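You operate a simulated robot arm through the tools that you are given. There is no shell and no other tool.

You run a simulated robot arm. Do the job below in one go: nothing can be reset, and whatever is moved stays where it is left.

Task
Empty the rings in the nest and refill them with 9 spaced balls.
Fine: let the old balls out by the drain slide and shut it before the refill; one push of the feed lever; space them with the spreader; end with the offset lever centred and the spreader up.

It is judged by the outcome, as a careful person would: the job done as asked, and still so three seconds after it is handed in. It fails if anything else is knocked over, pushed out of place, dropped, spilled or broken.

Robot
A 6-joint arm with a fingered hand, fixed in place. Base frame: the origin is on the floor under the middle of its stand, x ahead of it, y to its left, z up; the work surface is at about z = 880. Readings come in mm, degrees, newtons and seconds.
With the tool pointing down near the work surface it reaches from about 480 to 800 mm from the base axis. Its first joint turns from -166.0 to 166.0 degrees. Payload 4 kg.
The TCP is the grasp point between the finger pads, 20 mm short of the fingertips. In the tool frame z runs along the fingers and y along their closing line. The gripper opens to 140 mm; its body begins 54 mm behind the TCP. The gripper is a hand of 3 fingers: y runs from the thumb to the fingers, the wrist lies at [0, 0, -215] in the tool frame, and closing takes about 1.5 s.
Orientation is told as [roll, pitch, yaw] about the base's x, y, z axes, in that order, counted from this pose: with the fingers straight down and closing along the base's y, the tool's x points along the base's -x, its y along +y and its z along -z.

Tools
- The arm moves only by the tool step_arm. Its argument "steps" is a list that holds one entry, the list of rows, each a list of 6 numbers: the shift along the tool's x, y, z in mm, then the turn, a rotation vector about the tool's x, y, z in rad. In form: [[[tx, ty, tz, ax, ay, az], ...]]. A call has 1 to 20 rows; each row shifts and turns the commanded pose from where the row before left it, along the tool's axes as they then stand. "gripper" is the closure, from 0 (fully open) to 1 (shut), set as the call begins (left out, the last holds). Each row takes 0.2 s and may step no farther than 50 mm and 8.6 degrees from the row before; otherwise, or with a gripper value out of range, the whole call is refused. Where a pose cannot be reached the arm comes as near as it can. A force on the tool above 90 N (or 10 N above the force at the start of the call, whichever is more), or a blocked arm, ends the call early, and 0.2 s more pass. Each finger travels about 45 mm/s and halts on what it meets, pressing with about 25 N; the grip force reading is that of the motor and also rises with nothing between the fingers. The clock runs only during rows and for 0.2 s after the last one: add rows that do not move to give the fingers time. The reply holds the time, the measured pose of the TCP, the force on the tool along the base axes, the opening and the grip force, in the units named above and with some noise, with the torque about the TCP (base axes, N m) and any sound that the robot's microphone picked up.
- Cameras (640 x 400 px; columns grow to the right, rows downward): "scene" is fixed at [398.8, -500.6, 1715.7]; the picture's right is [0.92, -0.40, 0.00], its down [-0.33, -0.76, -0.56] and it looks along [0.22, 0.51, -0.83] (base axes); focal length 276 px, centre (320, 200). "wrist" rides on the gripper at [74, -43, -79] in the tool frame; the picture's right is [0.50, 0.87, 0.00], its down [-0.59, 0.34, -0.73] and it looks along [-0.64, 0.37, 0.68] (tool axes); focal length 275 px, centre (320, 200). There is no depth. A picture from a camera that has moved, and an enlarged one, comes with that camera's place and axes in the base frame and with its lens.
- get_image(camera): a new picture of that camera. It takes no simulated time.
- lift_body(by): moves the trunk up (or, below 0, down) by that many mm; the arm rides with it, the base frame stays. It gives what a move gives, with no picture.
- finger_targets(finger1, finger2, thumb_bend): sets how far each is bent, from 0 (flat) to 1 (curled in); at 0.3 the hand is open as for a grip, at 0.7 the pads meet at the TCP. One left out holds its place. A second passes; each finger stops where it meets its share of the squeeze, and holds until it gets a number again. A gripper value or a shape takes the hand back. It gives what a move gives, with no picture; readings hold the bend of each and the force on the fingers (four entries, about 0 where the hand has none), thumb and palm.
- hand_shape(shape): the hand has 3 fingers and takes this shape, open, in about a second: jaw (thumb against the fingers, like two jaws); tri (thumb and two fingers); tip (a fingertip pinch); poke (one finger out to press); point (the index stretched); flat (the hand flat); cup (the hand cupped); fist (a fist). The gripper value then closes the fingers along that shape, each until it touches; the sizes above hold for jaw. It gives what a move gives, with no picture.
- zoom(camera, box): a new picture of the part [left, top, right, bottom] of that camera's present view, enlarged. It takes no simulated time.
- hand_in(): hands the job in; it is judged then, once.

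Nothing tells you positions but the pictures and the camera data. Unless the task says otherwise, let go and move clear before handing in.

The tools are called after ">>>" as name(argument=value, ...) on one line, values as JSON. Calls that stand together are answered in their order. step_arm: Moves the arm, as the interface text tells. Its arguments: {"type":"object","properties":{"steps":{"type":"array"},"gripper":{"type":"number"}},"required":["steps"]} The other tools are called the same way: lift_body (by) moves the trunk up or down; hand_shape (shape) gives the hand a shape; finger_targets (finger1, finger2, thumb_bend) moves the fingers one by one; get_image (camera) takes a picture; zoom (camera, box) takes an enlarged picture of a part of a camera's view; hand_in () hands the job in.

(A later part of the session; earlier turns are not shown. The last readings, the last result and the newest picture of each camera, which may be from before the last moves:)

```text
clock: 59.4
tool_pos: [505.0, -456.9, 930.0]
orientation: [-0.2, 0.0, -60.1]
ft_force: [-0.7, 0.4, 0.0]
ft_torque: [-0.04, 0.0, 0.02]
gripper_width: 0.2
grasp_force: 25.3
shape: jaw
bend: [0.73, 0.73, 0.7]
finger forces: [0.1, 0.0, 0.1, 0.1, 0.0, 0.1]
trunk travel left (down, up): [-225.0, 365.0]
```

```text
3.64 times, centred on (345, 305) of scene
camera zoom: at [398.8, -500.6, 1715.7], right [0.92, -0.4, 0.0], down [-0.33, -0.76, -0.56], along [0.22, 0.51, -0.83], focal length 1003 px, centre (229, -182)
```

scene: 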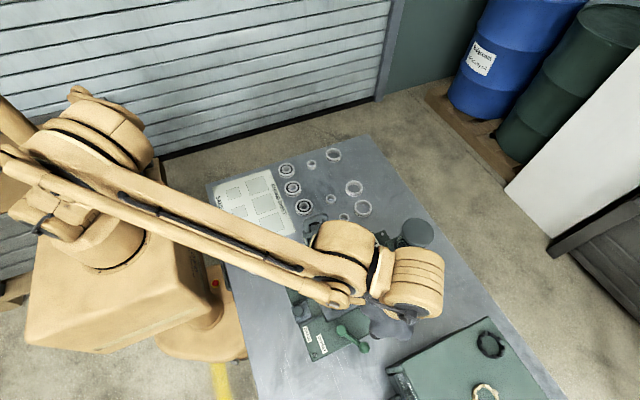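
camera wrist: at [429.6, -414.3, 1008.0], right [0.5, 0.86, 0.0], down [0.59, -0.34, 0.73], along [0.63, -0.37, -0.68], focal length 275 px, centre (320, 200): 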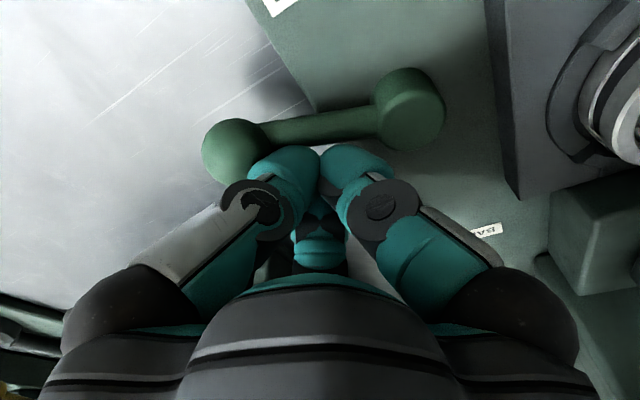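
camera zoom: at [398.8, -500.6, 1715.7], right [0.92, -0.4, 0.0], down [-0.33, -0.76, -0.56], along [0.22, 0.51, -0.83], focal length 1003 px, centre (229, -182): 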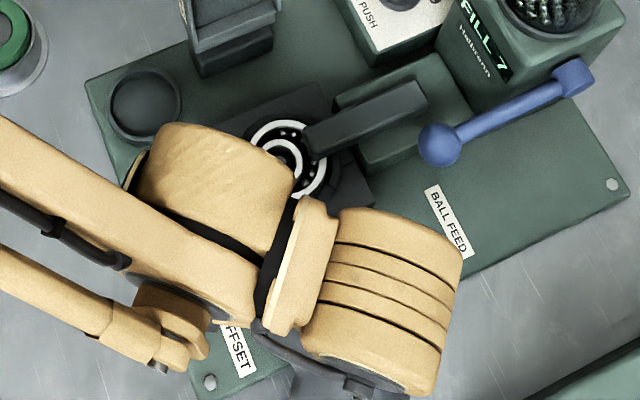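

The lever is around −22° and the chute keeps advancing over the ring. I push on in small steps toward the stop.

>>> step_arm(steps=[[[3.0, -2.4, 0, 0, 0, 0], [3.1, -2.2, 0, 0, 0, 0], [3.2, -2.1, 0, 0, 0, 0]]])

>>> get_image(camera="wrist")

>>> zoom(camera="scene", box=[290, 250, 400, 360])

```text
clock: 60.2
tool_pos: [496.4, -453.9, 927.9]
orientation: [-0.1, -0.1, -60.1]
ft_force: [18.3, -13.6, 13.1]
ft_torque: [-0.18, -0.17, 0.1]
gripper_width: 0.1
grasp_force: 24.8
shape: jaw
bend: [0.73, 0.73, 0.7]
finger forces: [0.0, 0.0, 0.0, 0.0, 0.0, 0.0]
trunk travel left (down, up): [-225.0, 365.0]
```

```text
taken
camera wrist: at [421.3, -410.5, 1007.5], right [0.5, 0.87, 0.0], down [0.59, -0.34, 0.73], along [0.63, -0.37, -0.68], focal length 275 px, centre (320, 200)
```

wrist: 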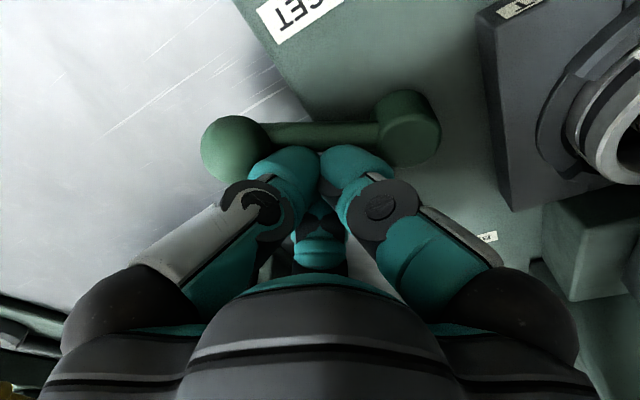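

```text
3.64 times, centred on (345, 305) of scene
camera zoom: at [398.8, -500.6, 1715.7], right [0.92, -0.4, 0.0], down [-0.33, -0.76, -0.56], along [0.22, 0.51, -0.83], focal length 1003 px, centre (229, -182)
```

zoom: 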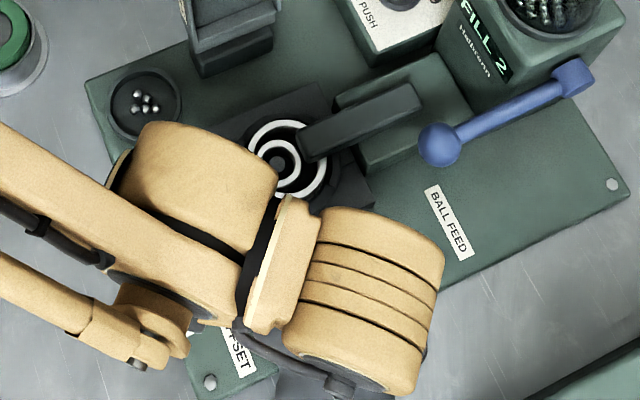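

The lever reached its stop and the balls are draining into the dish; the display is actually a live count, now 2. Next I wait and watch it go to zero.

>>> step_arm(steps=[[[-0.8, 1.5, 0, 0, 0, 0], [0, 0, 0, 0, 0, 0], [0, 0, 0, 0, 0, 0], [0, 0, 0, 0, 0, 0], [0, 0, 0, 0, 0, 0], [0, 0, 0, 0, 0, 0]]])

>>> zoom(camera="scene", box=[290, 220, 430, 360])

>>> zoom(camera="scene", box=[310, 270, 370, 320])

```text
clock: 61.6
tool_pos: [497.2, -453.6, 927.8]
orientation: [-0.2, 0.0, -60.2]
ft_force: [17.6, -20.2, 20.6]
ft_torque: [-0.24, -0.09, 0.19]
gripper_width: 0.0
grasp_force: 25.5
shape: jaw
bend: [0.73, 0.73, 0.7]
finger forces: [0.1, 0.1, 0.0, 0.0, 60.3, 0.0]
trunk travel left (down, up): [-225.0, 365.0]
```

```text
2.86 times, centred on (360, 290) of scene
camera zoom: at [398.8, -500.6, 1715.7], right [0.92, -0.4, 0.0], down [-0.33, -0.76, -0.56], along [0.22, 0.51, -0.83], focal length 788 px, centre (206, -57)
```

zoom: 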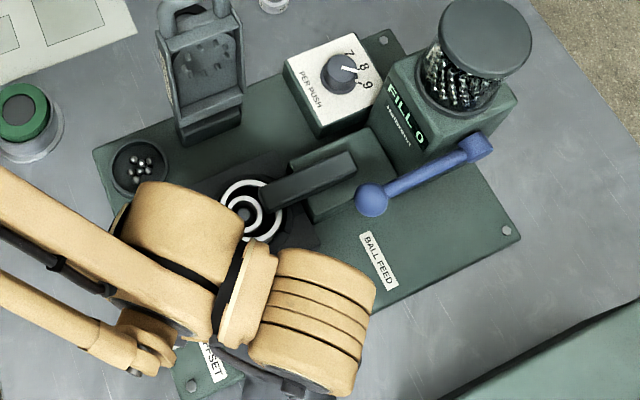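

```text
8.00 times, centred on (340, 295) of scene
camera zoom: at [398.8, -500.6, 1715.7], right [0.92, -0.4, 0.0], down [-0.33, -0.76, -0.56], along [0.22, 0.51, -0.83], focal length 2208 px, centre (160, -560)
```

zoom: 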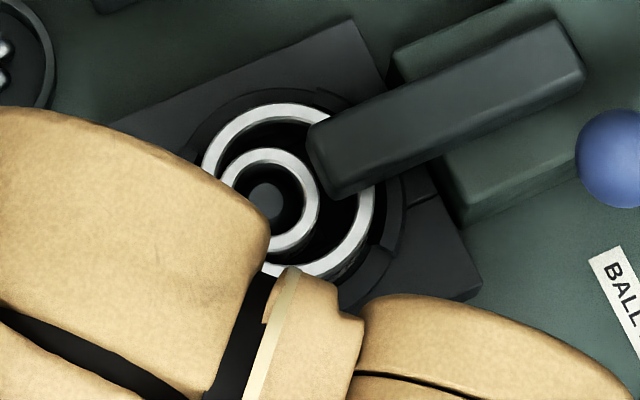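

The count reads 0 and the old balls sit in the dish, so the rings are empty. Next I back off the lever (leaving it offset), rise, and go to the open drain slide knob at about (409, −326).

>>> step_arm(steps=[[[0, 5, 0, 0, 0, 0], [0, 6, 0, 0, 0, 0], [0, 0, -45, 0, 0, 0], [0, 0, -45, 0, 0, 0], [0, 0, -45, 0, 0, 0], [0, 0, -45, 0, 0, 0], [0, 0, 0, 0, 0, 0.131], [0, 0, 0, 0, 0, 0.131], [0, 0, 0, 0, 0, 0.131], [0, 0, 0, 0, 0, 0.131]]])

>>> step_arm(steps=[[[30.3, -24.5, 0, 0, 0, 0], [30.3, -24.5, 0, 0, 0, 0], [30.3, -24.5, 0, 0, 0, 0], [30.3, -24.5, 0, 0, 0, 0], [0, 0, 40, 0, 0, 0], [0, 0, 40, 0, 0, 0], [0, 0, 0, 0, 0, 0]]], gripper=0.68)

>>> get_image(camera="wrist")

>>> zoom(camera="scene", box=[280, 240, 420, 380])

```text
clock: 63.8
tool_pos: [506.1, -447.0, 1109.0]
orientation: [-0.1, -0.1, -90.2]
ft_force: [0.3, -0.1, -0.7]
ft_torque: [0.03, -0.02, -0.01]
gripper_width: 0.0
grasp_force: 24.7
shape: jaw
bend: [0.73, 0.73, 0.7]
finger forces: [0.0, 0.0, 0.0, 0.0, 0.0, 0.0]
trunk travel left (down, up): [-225.0, 365.0]
```

```text
clock: 65.4
tool_pos: [408.8, -324.6, 1028.3]
orientation: [-0.1, -0.2, -90.2]
ft_force: [0.2, 1.2, 0.9]
ft_torque: [0.01, -0.01, 0.01]
gripper_width: 44.6
grasp_force: 0.0
shape: jaw
bend: [0.42, 0.42, 0.41]
finger forces: [0.0, 0.1, 0.0, 0.1, 0.1, 0.1]
trunk travel left (down, up): [-225.0, 365.0]
```

```text
taken
camera wrist: at [365.3, -250.8, 1107.3], right [0.87, 0.5, 0.0], down [0.34, -0.59, 0.73], along [0.36, -0.64, -0.68], focal length 275 px, centre (320, 200)
```

wrist: 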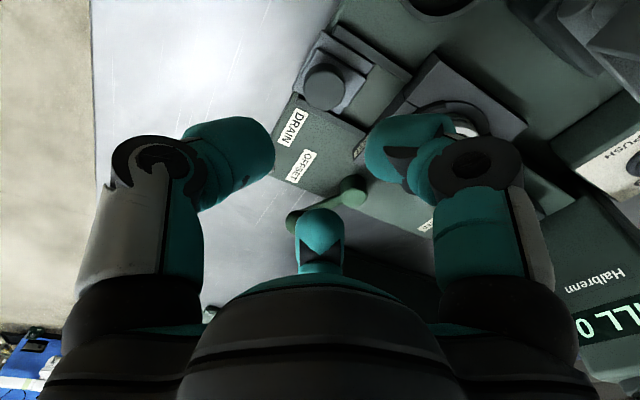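

```text
2.86 times, centred on (350, 310) of scene
camera zoom: at [398.8, -500.6, 1715.7], right [0.92, -0.4, 0.0], down [-0.33, -0.76, -0.56], along [0.22, 0.51, -0.83], focal length 788 px, centre (234, -114)
```

zoom: 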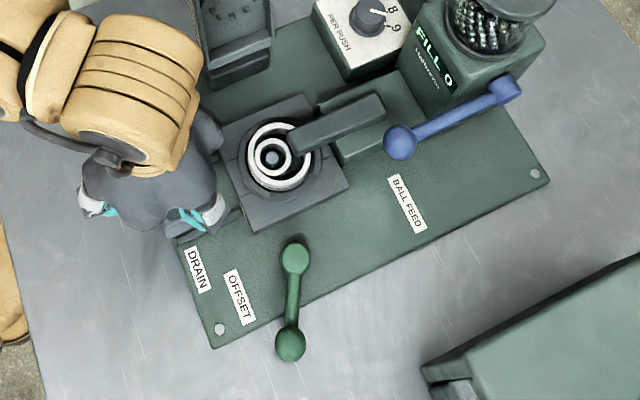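

The drain knob is nearly under the hand, and the lever stays at offset. Next I lower around the knob and grip it.

>>> step_arm(steps=[[[1, 2, 40, 0, 0, 0], [0, 0, 38, 0, 0, 0], [0, 0, 18, 0, 0, 0], [0, 0, 0, 0, 0, 0]]])

>>> step_arm(steps=[[[0, 0, 0, 0, 0, 0], [0, 0, 0, 0, 0, 0], [0, 0, 0, 0, 0, 0], [0, 0, 0, 0, 0, 0], [0, 0, 0, 0, 0, 0]]], gripper=1)

>>> get_image(camera="wrist")

```text
clock: 66.4
tool_pos: [409.4, -323.7, 932.6]
orientation: [-0.1, -0.1, -90.1]
ft_force: [1.1, 0.1, 0.4]
ft_torque: [0.0, 0.0, 0.02]
gripper_width: 44.6
grasp_force: 0.1
shape: jaw
bend: [0.42, 0.42, 0.41]
finger forces: [0.1, 0.1, 0.0, 0.0, 0.0, 0.0]
trunk travel left (down, up): [-225.0, 365.0]
```

```text
clock: 67.6
tool_pos: [410.3, -324.4, 932.9]
orientation: [-0.2, -0.1, -90.2]
ft_force: [-0.1, 1.8, -10.3]
ft_torque: [0.03, 0.01, 0.02]
gripper_width: 23.0
grasp_force: 24.9
shape: jaw
bend: [0.96, 0.5, 0.53]
finger forces: [21.0, 20.3, 0.1, 0.0, 19.9, 0.0]
trunk travel left (down, up): [-225.0, 365.0]
```

```text
taken
camera wrist: at [367.1, -250.3, 1011.8], right [0.87, 0.5, 0.0], down [0.34, -0.59, 0.73], along [0.36, -0.64, -0.68], focal length 275 px, centre (320, 200)
```

wrist: 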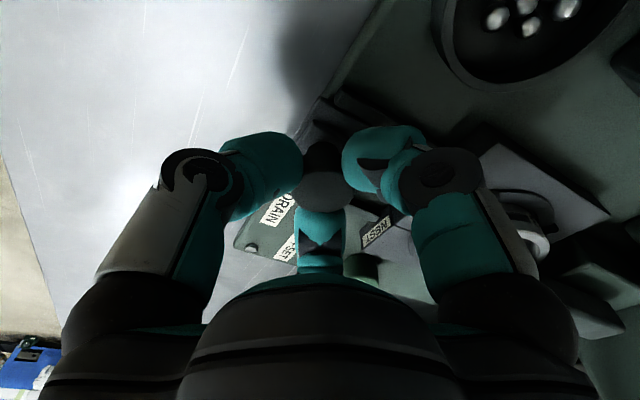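

I hold the slide knob again. Next I push it in toward the nest until it meets its stop.

>>> step_arm(steps=[[[0, 5, 0, 0, 0, 0], [0, 5, 0, 0, 0, 0], [0, 5, 0, 0, 0, 0], [0, 5, 0, 0, 0, 0], [0, 5, 0, 0, 0, 0], [0, 3, 0, 0, 0, 0]]])

>>> step_arm(steps=[[[0, 2, 0, 0, 0, 0], [0, 2, 0, 0, 0, 0], [0, 0, 0, 0, 0, 0]]])

>>> get_image(camera="wrist")

>>> zoom(camera="scene", box=[280, 240, 420, 380])

```text
clock: 69.0
tool_pos: [438.3, -325.3, 932.9]
orientation: [-0.2, -0.1, -90.2]
ft_force: [-0.4, 1.3, -8.4]
ft_torque: [0.02, -0.01, 0.04]
gripper_width: 22.9
grasp_force: 25.0
shape: jaw
bend: [0.96, 0.5, 0.53]
finger forces: [21.0, 21.0, 0.1, 0.0, 20.4, 0.0]
trunk travel left (down, up): [-225.0, 365.0]
```

```text
clock: 69.8
tool_pos: [441.6, -324.8, 932.5]
orientation: [-0.2, -0.1, -90.3]
ft_force: [-8.9, 2.8, -12.2]
ft_torque: [0.01, 0.11, 0.03]
gripper_width: 22.5
grasp_force: 24.7
shape: jaw
bend: [0.96, 0.5, 0.53]
finger forces: [20.1, 19.5, 0.1, 0.0, 24.0, 0.0]
trunk travel left (down, up): [-225.0, 365.0]
```

```text
taken
camera wrist: at [397.6, -250.3, 1012.0], right [0.87, 0.5, 0.0], down [0.34, -0.59, 0.73], along [0.36, -0.64, -0.68], focal length 275 px, centre (320, 200)
```

wrist: 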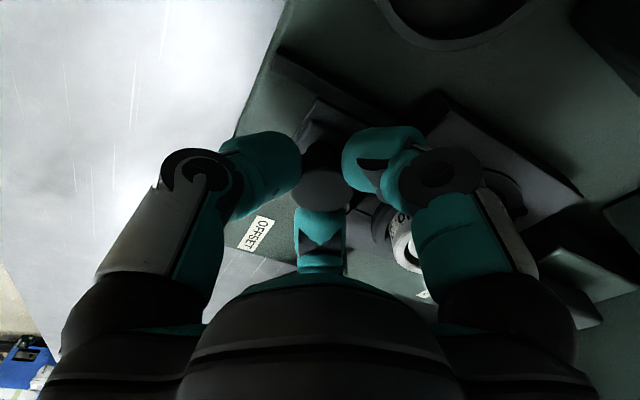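

```text
2.86 times, centred on (350, 310) of scene
camera zoom: at [398.8, -500.6, 1715.7], right [0.92, -0.4, 0.0], down [-0.33, -0.76, -0.56], along [0.22, 0.51, -0.83], focal length 788 px, centre (234, -114)
```

zoom: 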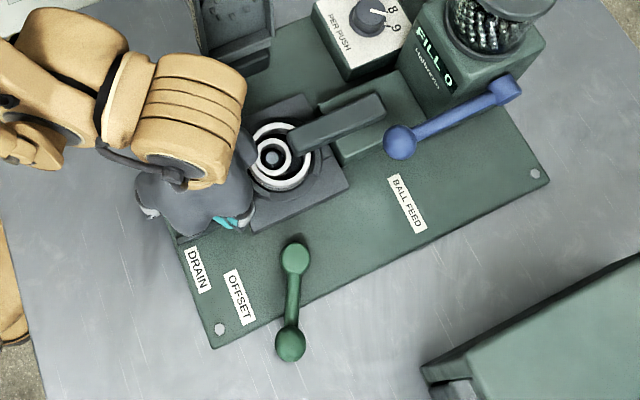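

Resistance is building (−9 N), so the slide is nearly shut. I press 2 mm more to seat it, then release and rise.

>>> step_arm(steps=[[[0, 1.5, 0, 0, 0, 0], [0, 1, 0, 0, 0, 0], [0, 0, 0, 0, 0, 0]]])

>>> step_arm(steps=[[[0, 0, 0, 0, 0, 0], [0, 0, 0, 0, 0, 0], [0, 0, 0, 0, 0, 0], [0, 0, 0, 0, 0, 0]]], gripper=0.68)

>>> step_arm(steps=[[[0, 0, -20, 0, 0, 0], [0, 0, -40, 0, 0, 0], [0, 0, -45, 0, 0, 0], [0, 0, -45, 0, 0, 0], [0, -30, -45, 0, 0, 0]]])

>>> get_image(camera="wrist")

>>> zoom(camera="scene", box=[280, 240, 420, 380])

```text
clock: 70.6
tool_pos: [442.2, -325.4, 934.0]
orientation: [-0.2, -0.1, -90.2]
ft_force: [-22.5, 2.9, -13.9]
ft_torque: [0.01, 0.29, 0.04]
gripper_width: 22.2
grasp_force: 24.7
shape: jaw
bend: [0.96, 0.97, 0.52]
finger forces: [17.8, 17.1, 0.0, 0.0, 27.5, 0.0]
trunk travel left (down, up): [-225.0, 365.0]
```

```text
clock: 71.6
tool_pos: [443.8, -324.6, 933.7]
orientation: [-0.1, -0.1, -90.2]
ft_force: [0.5, -0.2, -0.7]
ft_torque: [0.0, 0.03, 0.03]
gripper_width: 44.6
grasp_force: 0.1
shape: jaw
bend: [0.42, 0.42, 0.42]
finger forces: [0.0, 0.1, 0.1, 0.0, 0.1, 0.0]
trunk travel left (down, up): [-225.0, 365.0]
```

```text
refused: row 5 steps farther than a row can; nothing moved
```

```text
taken
camera wrist: at [400.7, -249.9, 1011.9], right [0.87, 0.5, 0.0], down [0.34, -0.59, 0.73], along [0.36, -0.64, -0.68], focal length 275 px, centre (320, 200)
```

wrist: 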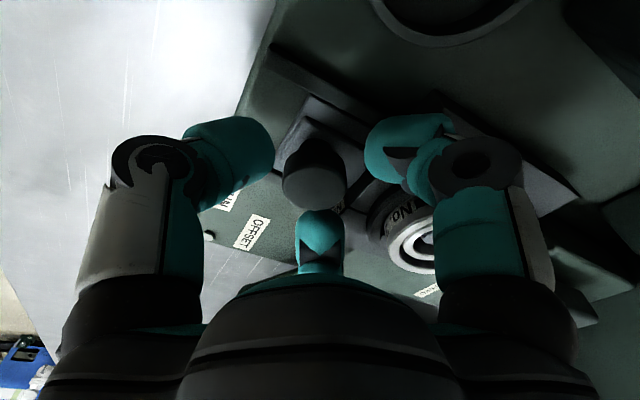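

```text
2.86 times, centred on (350, 310) of scene
camera zoom: at [398.8, -500.6, 1715.7], right [0.92, -0.4, 0.0], down [-0.33, -0.76, -0.56], along [0.22, 0.51, -0.83], focal length 788 px, centre (234, -114)
```

zoom: 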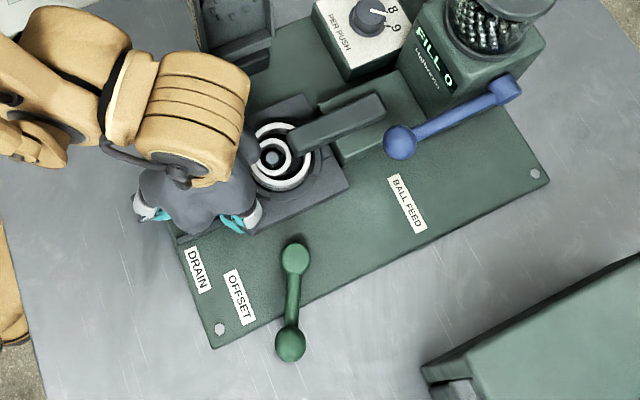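

The slide is shut (22 N at the stop) and the knob is free. Next I rise and pull aside to check the slide and the rings.

>>> step_arm(steps=[[[0, 0, -20, 0, 0, 0], [0, 0, -40, 0, 0, 0], [0, 0, -45, 0, 0, 0], [0, 0, -45, 0, 0, 0], [0, -30, -30, 0, 0, 0], [0, -30, -30, 0, 0, 0]]])

>>> get_image(camera="wrist")

>>> zoom(camera="scene", box=[280, 240, 420, 380])

>>> zoom(camera="scene", box=[310, 270, 370, 320])

```text
clock: 73.0
tool_pos: [383.9, -323.6, 1144.0]
orientation: [-0.3, 0.0, -90.1]
ft_force: [0.1, 0.3, 1.0]
ft_torque: [0.0, -0.04, -0.01]
gripper_width: 44.6
grasp_force: 0.1
shape: jaw
bend: [0.42, 0.42, 0.41]
finger forces: [0.0, 0.0, 0.0, 0.0, 0.0, 0.0]
trunk travel left (down, up): [-225.0, 365.0]
```

```text
taken
camera wrist: at [340.3, -248.8, 1222.6], right [0.87, 0.5, 0.0], down [0.34, -0.59, 0.74], along [0.36, -0.64, -0.68], focal length 275 px, centre (320, 200)
```

wrist: 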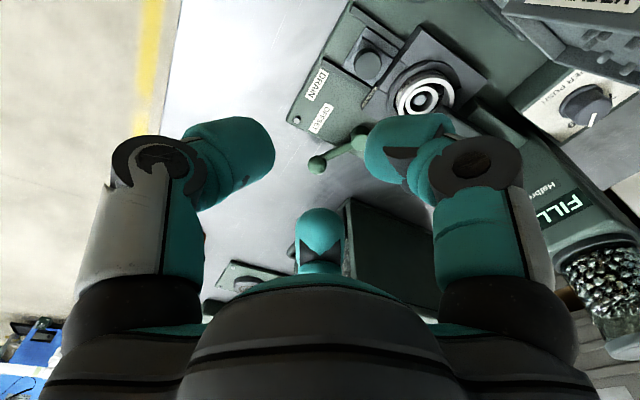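

```text
2.86 times, centred on (350, 310) of scene
camera zoom: at [398.8, -500.6, 1715.7], right [0.92, -0.4, 0.0], down [-0.33, -0.76, -0.56], along [0.22, 0.51, -0.83], focal length 788 px, centre (234, -114)
```

zoom: 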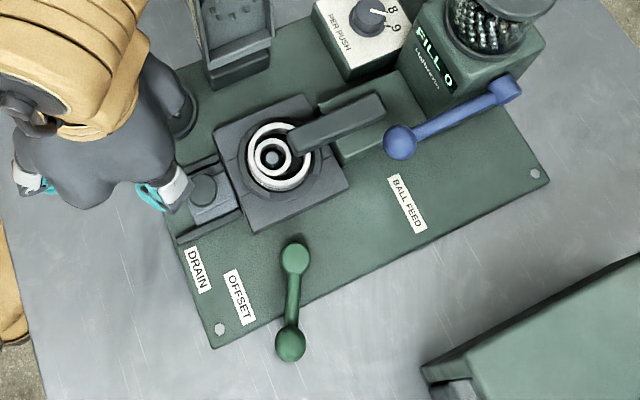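

```text
8.00 times, centred on (340, 295) of scene
camera zoom: at [398.8, -500.6, 1715.7], right [0.92, -0.4, 0.0], down [-0.33, -0.76, -0.56], along [0.22, 0.51, -0.83], focal length 2208 px, centre (160, -560)
```

zoom: 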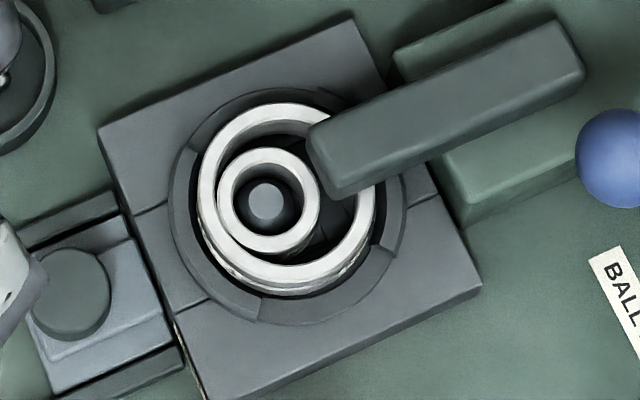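

The drain is shut, the rings are empty and the inner ring stays offset with the chute nose over the gap; the lever's ±30° ends are evidently "centred" (+x side) and "offset". Next I bring the hand, leaning back from the filler box, above the feed lever ball at (608, −378, 1016).

>>> step_arm(steps=[[[-16.5, 35.4, 6.6, 0, 0, 0], [-16.5, 35.4, 6.6, 0, 0, 0], [-16.5, 35.4, 6.6, 0, 0, 0], [-16.5, 35.4, 6.6, 0, 0, 0], [-16.5, 35.4, 6.6, 0, 0, 0], [0, 0, 0, 0, 0, -0.1454], [0, 0, 0, 0, 0, -0.1454], [0, 0, 0, 0, 0, -0.1454], [0, 0, 0, -0.1302, 0.0137, 0], [0, 0, 0, -0.1302, 0.0137, 0], [0, 0, 0, -0.1302, 0.0137, 0], [0, 0, 0, -0.1302, 0.0137, 0], [0, 0, 0, 0, 0, 0]]], gripper=0.886)

>>> get_image(camera="wrist")

>>> zoom(camera="scene", box=[290, 200, 470, 380])

```text
clock: 75.8
tool_pos: [561.7, -406.3, 1109.5]
orientation: [29.8, 3.0, -64.4]
ft_force: [0.0, -0.1, -0.8]
ft_torque: [0.02, -0.04, 0.0]
gripper_width: 15.9
grasp_force: 0.1
shape: jaw
bend: [0.66, 0.66, 0.55]
finger forces: [0.0, 0.1, 0.1, 0.0, 0.0, 0.0]
trunk travel left (down, up): [-225.0, 365.0]
```

```text
taken
camera wrist: at [460.8, -375.0, 1160.7], right [0.47, 0.76, 0.46], down [0.21, -0.6, 0.77], along [0.86, -0.27, -0.44], focal length 275 px, centre (320, 200)
```

wrist: 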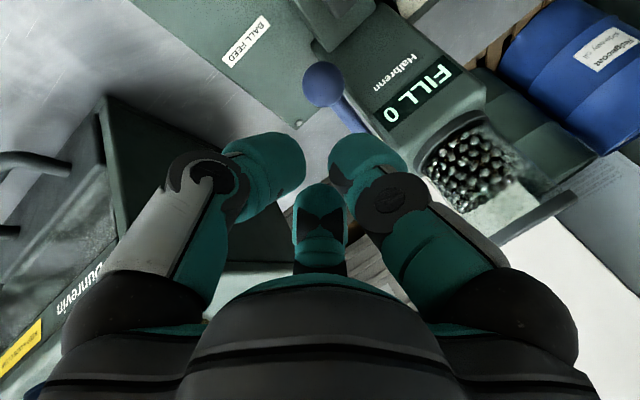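

```text
2.22 times, centred on (380, 290) of scene
camera zoom: at [398.8, -500.6, 1715.7], right [0.92, -0.4, 0.0], down [-0.33, -0.76, -0.56], along [0.22, 0.51, -0.83], focal length 613 px, centre (187, 0)
```

zoom: 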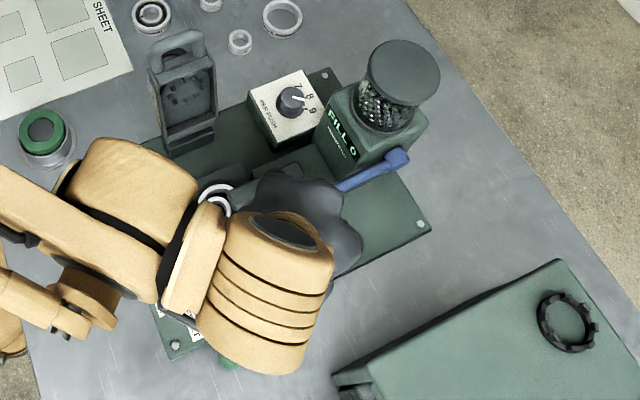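

The feed ball lies exactly on the tool axis, about 110 mm ahead, and the display reads 0. Next I advance 70 mm along the tool axis to just short of contact.

>>> step_arm(steps=[[[0, 0, 40, 0, 0, 0], [0, 0, 28, 0, 0, 0], [0, 0, 0, 0, 0, 0]]])

>>> get_image(camera="wrist")

>>> zoom(camera="scene", box=[330, 210, 450, 330])

```text
clock: 76.6
tool_pos: [590.3, -389.7, 1052.1]
orientation: [29.7, 3.0, -64.4]
ft_force: [0.0, -0.3, 0.1]
ft_torque: [0.01, -0.02, 0.02]
gripper_width: 16.0
grasp_force: 0.1
shape: jaw
bend: [0.66, 0.66, 0.55]
finger forces: [0.1, 0.1, 0.0, 0.0, 0.0, 0.0]
trunk travel left (down, up): [-225.0, 365.0]
```

```text
taken
camera wrist: at [490.1, -357.9, 1102.7], right [0.47, 0.76, 0.45], down [0.21, -0.6, 0.77], along [0.86, -0.27, -0.44], focal length 275 px, centre (320, 200)
```

wrist: 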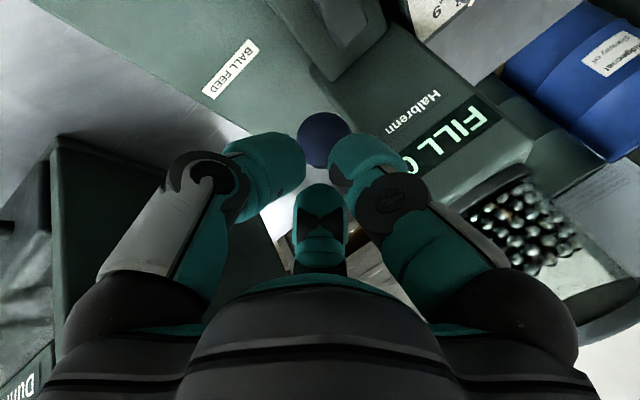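

```text
3.33 times, centred on (390, 270) of scene
camera zoom: at [398.8, -500.6, 1715.7], right [0.92, -0.4, 0.0], down [-0.33, -0.76, -0.56], along [0.22, 0.51, -0.83], focal length 920 px, centre (87, -33)
```

zoom: 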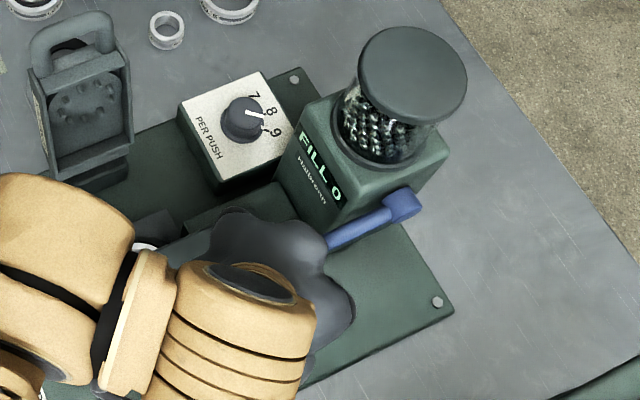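

The ball is about 45 mm from the TCP, on-axis. Next I make contact and begin pushing the lever down along its arc, watching force.

>>> step_arm(steps=[[[0, 0, 5, 0, 0, 0], [0, 0, 5, 0, 0, 0], [-0.95, -2.33, 6.5, 0, 0, 0], [-0.95, -2.33, 6.5, 0, 0, 0]]])

>>> get_image(camera="wrist")

>>> zoom(camera="scene", box=[330, 210, 450, 330])

```text
clock: 77.6
tool_pos: [596.8, -386.8, 1030.0]
orientation: [29.7, 2.9, -64.4]
ft_force: [-1.8, -0.3, 0.2]
ft_torque: [0.0, -0.03, 0.0]
gripper_width: 16.0
grasp_force: 0.1
shape: jaw
bend: [0.66, 0.66, 0.55]
finger forces: [0.9, 0.7, 0.1, 0.0, 0.0, 0.0]
trunk travel left (down, up): [-225.0, 365.0]
```

```text
taken
camera wrist: at [496.4, -355.3, 1080.1], right [0.47, 0.76, 0.45], down [0.21, -0.6, 0.77], along [0.86, -0.27, -0.44], focal length 275 px, centre (320, 200)
```

wrist: 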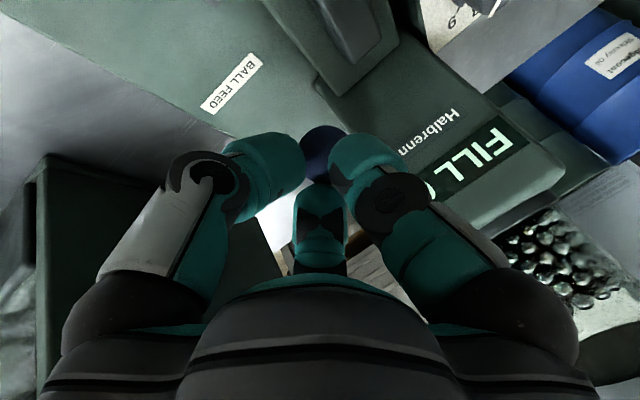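

```text
3.33 times, centred on (390, 270) of scene
camera zoom: at [398.8, -500.6, 1715.7], right [0.92, -0.4, 0.0], down [-0.33, -0.76, -0.56], along [0.22, 0.51, -0.83], focal length 920 px, centre (87, -33)
```

zoom: 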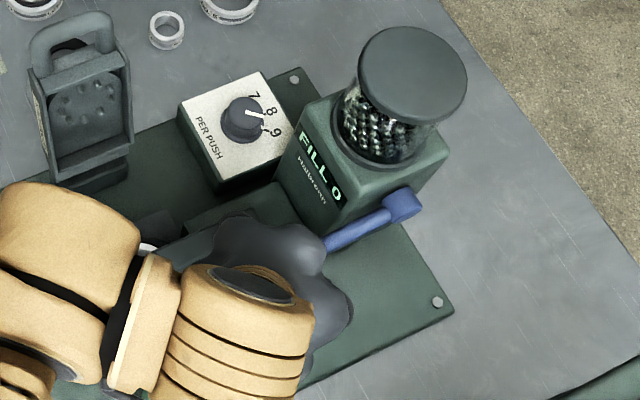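

Contact is made with very light force and the lever is starting down. I continue the stroke along the arc.

>>> step_arm(steps=[[[-1.85, -1.82, 8.95, 0, 0, 0], [-1.85, -1.82, 8.95, 0, 0, 0], [-2.47, -0.3, 9.03, 0, 0, 0], [-2.47, -0.3, 9.03, 0, 0, 0]]])

>>> get_image(camera="wrist")

>>> zoom(camera="scene", box=[330, 210, 450, 330])

```text
clock: 78.6
tool_pos: [610.5, -386.8, 997.6]
orientation: [29.8, 2.9, -64.5]
ft_force: [-10.0, 0.9, 23.3]
ft_torque: [0.25, -0.11, 0.14]
gripper_width: 16.1
grasp_force: 0.0
shape: jaw
bend: [0.66, 0.67, 0.55]
finger forces: [19.1, 6.4, 0.1, 0.0, 0.1, 0.0]
trunk travel left (down, up): [-225.0, 365.0]
```

```text
taken
camera wrist: at [510.0, -355.3, 1048.4], right [0.47, 0.76, 0.46], down [0.21, -0.6, 0.78], along [0.86, -0.27, -0.44], focal length 275 px, centre (320, 200)
```

wrist: 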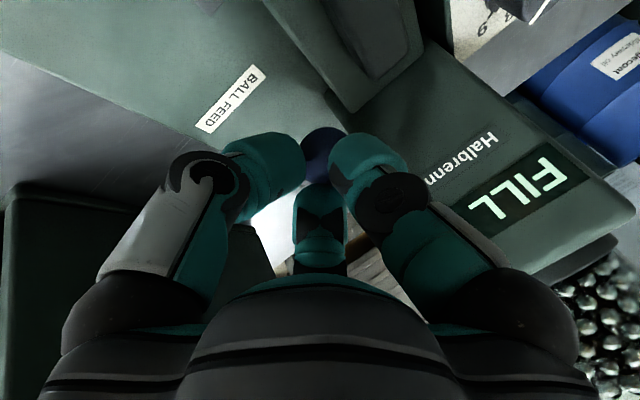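

```text
3.33 times, centred on (390, 270) of scene
camera zoom: at [398.8, -500.6, 1715.7], right [0.92, -0.4, 0.0], down [-0.33, -0.76, -0.56], along [0.22, 0.51, -0.83], focal length 920 px, centre (87, -33)
```

zoom: 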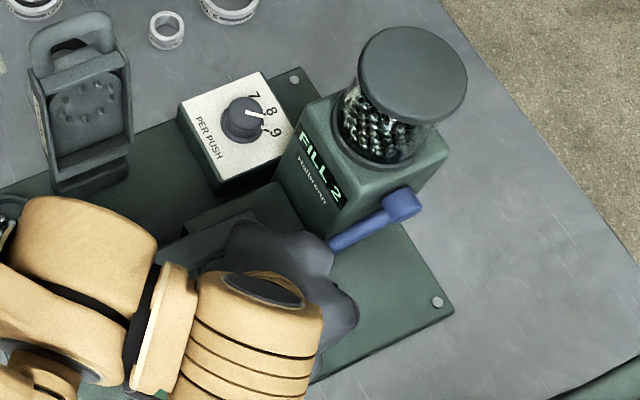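

The feed has triggered: the display now counts up (2) and the lever is at its stop (25 N). Next I hold still and watch the count.

>>> step_arm(steps=[[[0, 0, 0, 0, 0, 0], [0, 0, 0, 0, 0, 0], [0, 0, 0, 0, 0, 0], [0, 0, 0, 0, 0, 0], [0, 0, 0, 0, 0, 0]]])

>>> zoom(camera="scene", box=[330, 210, 450, 330])

```text
clock: 79.8
tool_pos: [610.0, -385.3, 997.7]
orientation: [29.8, 2.7, -64.4]
ft_force: [-8.5, -1.4, 27.3]
ft_torque: [0.33, -0.18, 0.06]
gripper_width: 15.9
grasp_force: 0.0
shape: jaw
bend: [0.66, 0.67, 0.55]
finger forces: [20.0, 8.8, 0.0, 0.0, 0.0, 0.0]
trunk travel left (down, up): [-225.0, 365.0]
```

```text
3.33 times, centred on (390, 270) of scene
camera zoom: at [398.8, -500.6, 1715.7], right [0.92, -0.4, 0.0], down [-0.33, -0.76, -0.56], along [0.22, 0.51, -0.83], focal length 920 px, centre (87, -33)
```

zoom: 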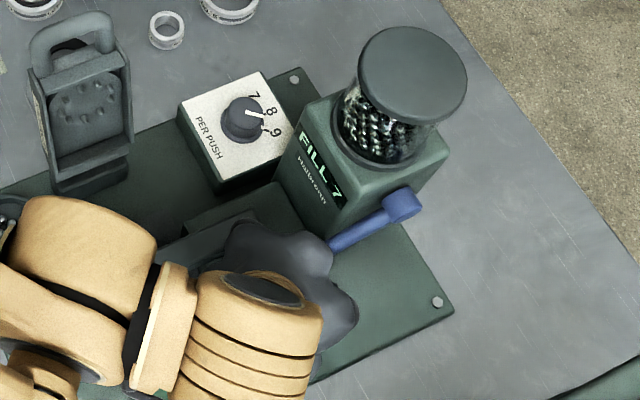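

The count reads 7 and is still rising. I keep holding.

>>> step_arm(steps=[[[0, 0, 0, 0, 0, 0], [0, 0, 0, 0, 0, 0], [0, 0, 0, 0, 0, 0], [0, 0, 0, 0, 0, 0], [0, 0, 0, 0, 0, 0]]])

>>> zoom(camera="scene", box=[330, 210, 450, 330])

```text
clock: 81.0
tool_pos: [610.1, -386.6, 997.8]
orientation: [29.8, 2.9, -64.5]
ft_force: [-7.4, -2.4, 27.4]
ft_torque: [0.24, -0.22, 0.05]
gripper_width: 16.2
grasp_force: 0.1
shape: jaw
bend: [0.66, 0.67, 0.55]
finger forces: [19.8, 9.3, 0.0, 0.1, 0.0, 0.0]
trunk travel left (down, up): [-225.0, 365.0]
```

```text
3.33 times, centred on (390, 270) of scene
camera zoom: at [398.8, -500.6, 1715.7], right [0.92, -0.4, 0.0], down [-0.33, -0.76, -0.56], along [0.22, 0.51, -0.83], focal length 920 px, centre (87, -33)
```

zoom: 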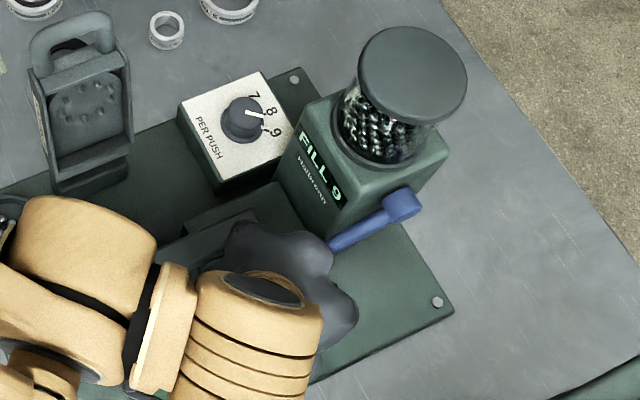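

The display reads 9. I wait once more to be sure it stops there before easing off the lever.

>>> step_arm(steps=[[[0, 0, 0, 0, 0, 0], [0, 0, 0, 0, 0, 0], [0, 0, 0, 0, 0, 0], [0, 0, 0, 0, 0, 0]]])

>>> zoom(camera="scene", box=[330, 210, 450, 330])

```text
clock: 82.0
tool_pos: [610.1, -386.3, 998.0]
orientation: [29.7, 2.8, -64.5]
ft_force: [-8.6, -2.4, 28.1]
ft_torque: [0.28, -0.21, 0.05]
gripper_width: 16.1
grasp_force: 0.0
shape: jaw
bend: [0.66, 0.67, 0.55]
finger forces: [20.0, 9.3, 0.0, 0.0, 0.0, 0.0]
trunk travel left (down, up): [-225.0, 365.0]
```

```text
3.33 times, centred on (390, 270) of scene
camera zoom: at [398.8, -500.6, 1715.7], right [0.92, -0.4, 0.0], down [-0.33, -0.76, -0.56], along [0.22, 0.51, -0.83], focal length 920 px, centre (87, -33)
```

zoom: 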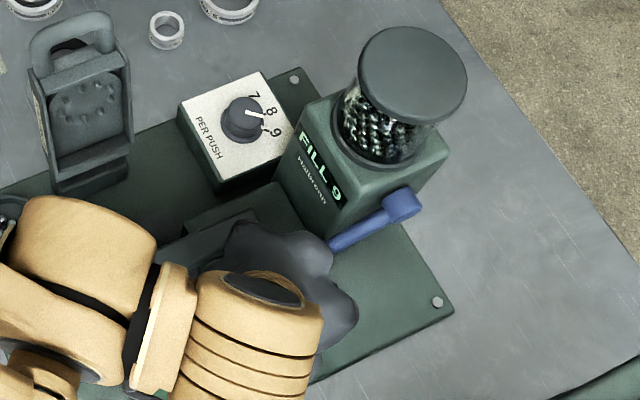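

The count holds at 9. Next I back straight off along the tool axis, letting the lever return.

>>> step_arm(steps=[[[0, 0, -10, 0, 0, 0], [0, 0, -15, 0, 0, 0], [0, 0, -20, 0, 0, 0], [0, 0, -40, 0, 0, 0], [0, 0, -40, 0, 0, 0], [0, 0, 0, 0, 0, 0]]])

>>> get_image(camera="wrist")

>>> zoom(camera="scene", box=[300, 210, 450, 360])

```text
clock: 83.4
tool_pos: [558.9, -418.5, 1104.3]
orientation: [29.7, 3.0, -64.4]
ft_force: [0.1, 0.3, -0.3]
ft_torque: [0.0, 0.0, -0.01]
gripper_width: 15.9
grasp_force: 0.1
shape: jaw
bend: [0.66, 0.66, 0.55]
finger forces: [0.0, 0.0, 0.1, 0.0, 0.1, 0.1]
trunk travel left (down, up): [-225.0, 365.0]
```

```text
taken
camera wrist: at [458.8, -388.4, 1154.3], right [0.47, 0.76, 0.45], down [0.21, -0.6, 0.77], along [0.86, -0.27, -0.44], focal length 275 px, centre (320, 200)
```

wrist: 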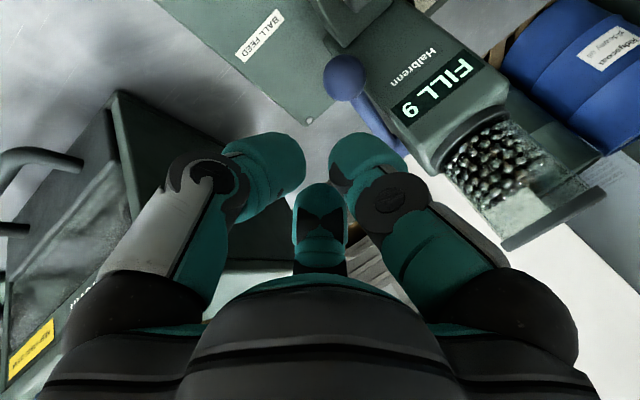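

```text
2.67 times, centred on (375, 285) of scene
camera zoom: at [398.8, -500.6, 1715.7], right [0.92, -0.4, 0.0], down [-0.33, -0.76, -0.56], along [0.22, 0.51, -0.83], focal length 736 px, centre (173, -27)
```

zoom: 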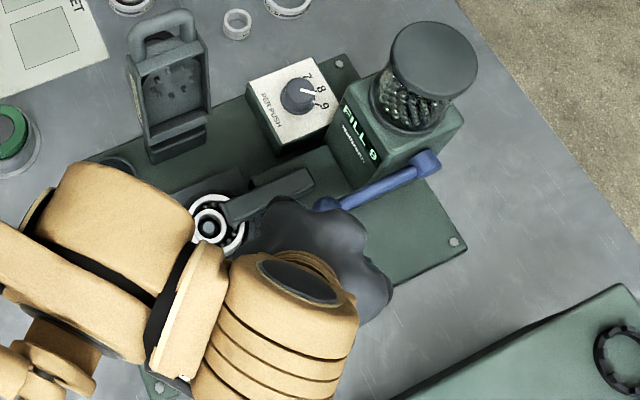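

The feed lever has sprung back and the display shows 9. Next I rise, untilt, turn to −30°, close the fingers and travel to the −x side of the offset lever at about (415, −452).

>>> step_arm(steps=[[[1.57, 14.9, -26, 0, 0, 0], [1.57, 14.9, -26, 0, 0, 0], [0, 0, 0, 0.1302, -0.0137, 0], [0, 0, 0, 0.1302, -0.0137, 0], [0, 0, 0, 0.1302, -0.0137, 0], [0, 0, 0, 0.1302, -0.0137, 0], [0, 0, 0, 0, 0, -0.1222], [0, 0, 0, 0, 0, -0.1222], [0, 0, 0, 0, 0, -0.1222], [0, 0, 0, 0, 0, -0.1222], [0, 0, 0, 0, 0, -0.1222]]], gripper=1)

>>> step_arm(steps=[[[26.9, -25.4, 0, 0, 0, 0], [26.9, -25.4, 0, 0, 0, 0], [26.9, -25.4, 0, 0, 0, 0], [26.9, -25.4, 0, 0, 0, 0], [0, 0, 0, 0, 0, 0]]])

>>> get_image(camera="wrist")

>>> zoom(camera="scene", box=[290, 220, 440, 370])

>>> zoom(camera="scene", box=[310, 270, 370, 320])

```text
clock: 85.8
tool_pos: [560.4, -419.5, 1163.3]
orientation: [-0.2, 0.1, -30.0]
ft_force: [0.5, -0.8, -0.4]
ft_torque: [0.03, 0.0, -0.02]
gripper_width: 0.0
grasp_force: 25.2
shape: jaw
bend: [0.72, 0.73, 0.7]
finger forces: [0.0, 0.0, 0.0, 0.0, 0.0, 0.0]
trunk travel left (down, up): [-225.0, 365.0]
```

```text
clock: 87.0
tool_pos: [415.8, -452.7, 1163.8]
orientation: [-0.2, 0.1, -30.2]
ft_force: [0.3, 0.2, -0.1]
ft_torque: [0.01, -0.01, -0.01]
gripper_width: 0.1
grasp_force: 25.0
shape: jaw
bend: [0.72, 0.73, 0.7]
finger forces: [0.0, 0.0, 0.1, 0.1, 0.0, 0.1]
trunk travel left (down, up): [-225.0, 365.0]
```

```text
taken
camera wrist: at [329.8, -452.8, 1242.8], right [0.0, 1.0, 0.0], down [0.68, 0.0, 0.73], along [0.73, 0.0, -0.68], focal length 275 px, centre (320, 200)
```

wrist: 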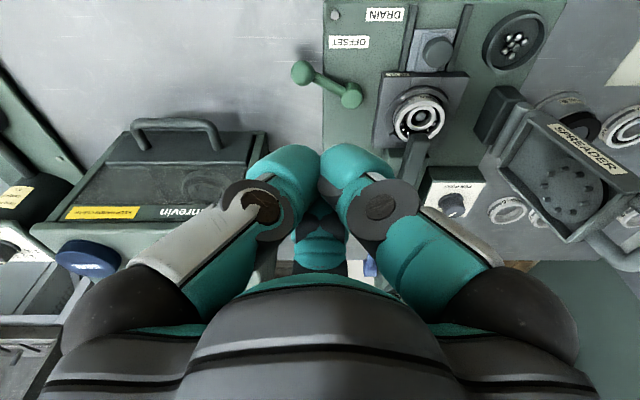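

```text
2.67 times, centred on (365, 295) of scene
camera zoom: at [398.8, -500.6, 1715.7], right [0.92, -0.4, 0.0], down [-0.33, -0.76, -0.56], along [0.22, 0.51, -0.83], focal length 736 px, centre (200, -53)
```

zoom: 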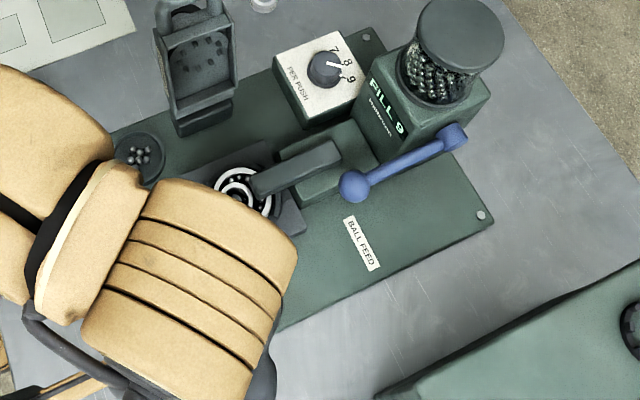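

```text
8.00 times, centred on (340, 295) of scene
camera zoom: at [398.8, -500.6, 1715.7], right [0.92, -0.4, 0.0], down [-0.33, -0.76, -0.56], along [0.22, 0.51, -0.83], focal length 2208 px, centre (160, -560)
```

zoom: 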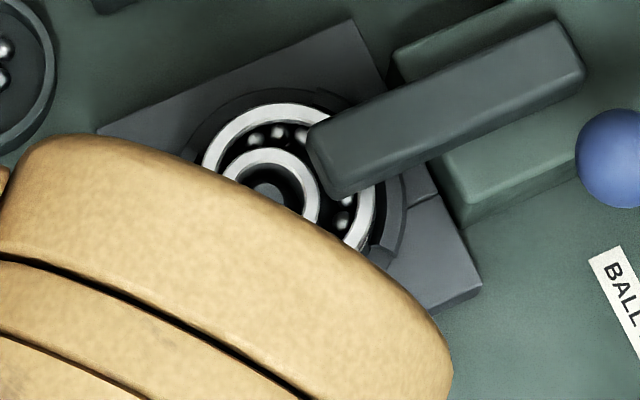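

The new balls sit in the crescent. Next I descend on the −x side of the offset lever.

>>> step_arm(steps=[[[0, 0, 46, 0, 0, 0], [0, 0, 46, 0, 0, 0], [0, 0, 46, 0, 0, 0], [0, 0, 46, 0, 0, 0], [0, 0, 0, 0, 0, 0]]])

>>> get_image(camera="wrist")

>>> zoom(camera="scene", box=[290, 250, 410, 370])

```text
clock: 88.2
tool_pos: [414.3, -453.1, 979.7]
orientation: [-0.2, 0.1, -30.2]
ft_force: [0.0, 0.5, 0.4]
ft_torque: [-0.02, 0.0, -0.01]
gripper_width: 0.0
grasp_force: 25.2
shape: jaw
bend: [0.73, 0.73, 0.7]
finger forces: [0.0, 0.0, 0.1, 0.0, 0.0, 0.1]
trunk travel left (down, up): [-225.0, 365.0]
```

```text
taken
camera wrist: at [327.7, -453.1, 1058.6], right [0.0, 1.0, 0.0], down [0.68, 0.0, 0.73], along [0.73, 0.0, -0.68], focal length 275 px, centre (320, 200)
```

wrist: 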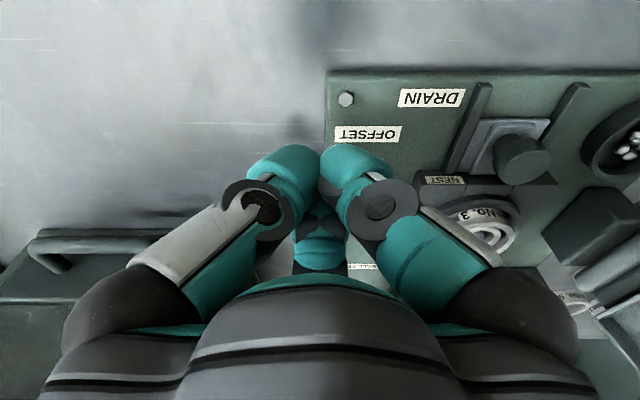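

```text
3.33 times, centred on (350, 310) of scene
camera zoom: at [398.8, -500.6, 1715.7], right [0.92, -0.4, 0.0], down [-0.33, -0.76, -0.56], along [0.22, 0.51, -0.83], focal length 920 px, centre (220, -167)
```

zoom: 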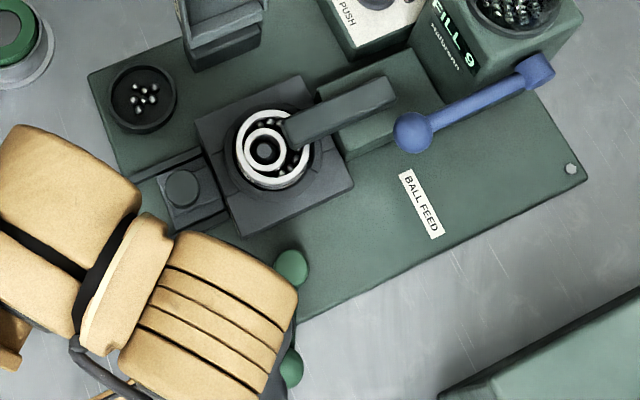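

The lever and its ball are just to the right of the hand. Next I go down 50 mm and begin pushing toward +x.

>>> step_arm(steps=[[[0, 0, 25, 0, 0, 0], [0, 0, 25, 0, 0, 0], [-3.5, 2, 0, 0, 0, 0], [-3.5, 2, 0, 0, 0, 0], [-3.5, 2, 0, 0, 0, 0], [-3.5, 2, 0, 0, 0, 0]]])

>>> get_image(camera="wrist")

>>> zoom(camera="scene", box=[290, 250, 410, 370])

```text
clock: 89.6
tool_pos: [431.4, -452.7, 930.0]
orientation: [-0.3, 0.0, -30.2]
ft_force: [0.2, 0.5, -0.4]
ft_torque: [-0.01, -0.02, -0.01]
gripper_width: 0.1
grasp_force: 24.8
shape: jaw
bend: [0.73, 0.73, 0.7]
finger forces: [0.0, 0.0, 0.0, 0.0, 0.1, 0.1]
trunk travel left (down, up): [-225.0, 365.0]
```

```text
taken
camera wrist: at [344.7, -453.0, 1008.9], right [0.0, 1.0, 0.0], down [0.68, 0.0, 0.73], along [0.73, 0.0, -0.68], focal length 275 px, centre (320, 200)
```

wrist: 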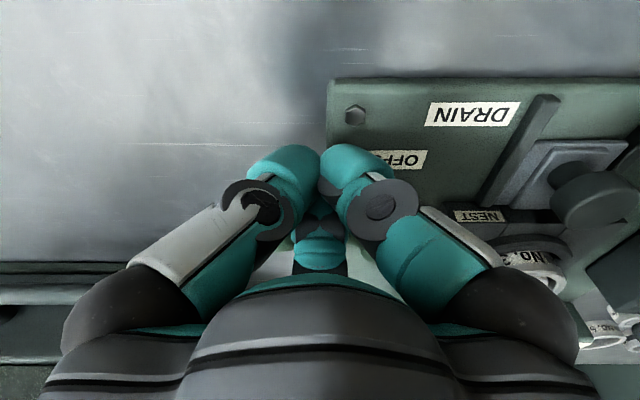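

```text
3.33 times, centred on (350, 310) of scene
camera zoom: at [398.8, -500.6, 1715.7], right [0.92, -0.4, 0.0], down [-0.33, -0.76, -0.56], along [0.22, 0.51, -0.83], focal length 920 px, centre (220, -167)
```

zoom: 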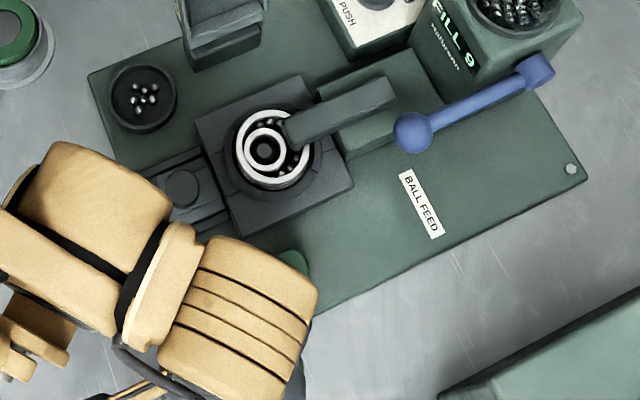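

No contact yet. I continue toward +x in 4 mm steps.

>>> step_arm(steps=[[[-3.46, 2, 0, 0, 0, 0], [-3.46, 2, 0, 0, 0, 0], [-3.46, 2, 0, 0, 0, 0], [-3.46, 2, 0, 0, 0, 0], [-3.46, 2, 0, 0, 0, 0]]])

>>> zoom(camera="scene", box=[290, 250, 410, 370])

```text
clock: 90.8
tool_pos: [450.8, -453.8, 928.6]
orientation: [-0.2, 0.0, -30.3]
ft_force: [-0.7, 0.1, -1.0]
ft_torque: [-0.01, -0.02, 0.03]
gripper_width: 0.0
grasp_force: 24.7
shape: jaw
bend: [0.73, 0.73, 0.7]
finger forces: [0.0, 0.0, 0.0, 0.0, 0.0, 0.1]
trunk travel left (down, up): [-225.0, 365.0]
```

```text
3.33 times, centred on (350, 310) of scene
camera zoom: at [398.8, -500.6, 1715.7], right [0.92, -0.4, 0.0], down [-0.33, -0.76, -0.56], along [0.22, 0.51, -0.83], focal length 920 px, centre (220, -167)
```

zoom: 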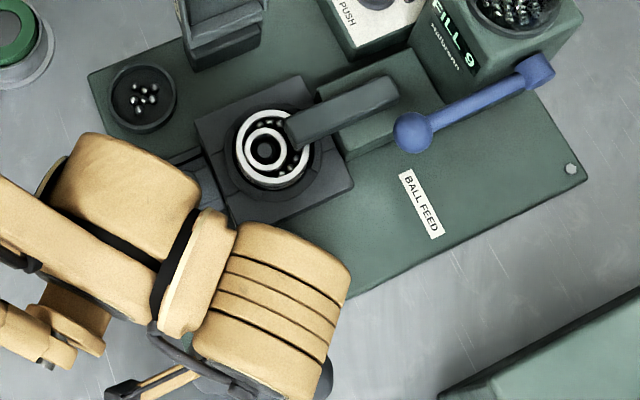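

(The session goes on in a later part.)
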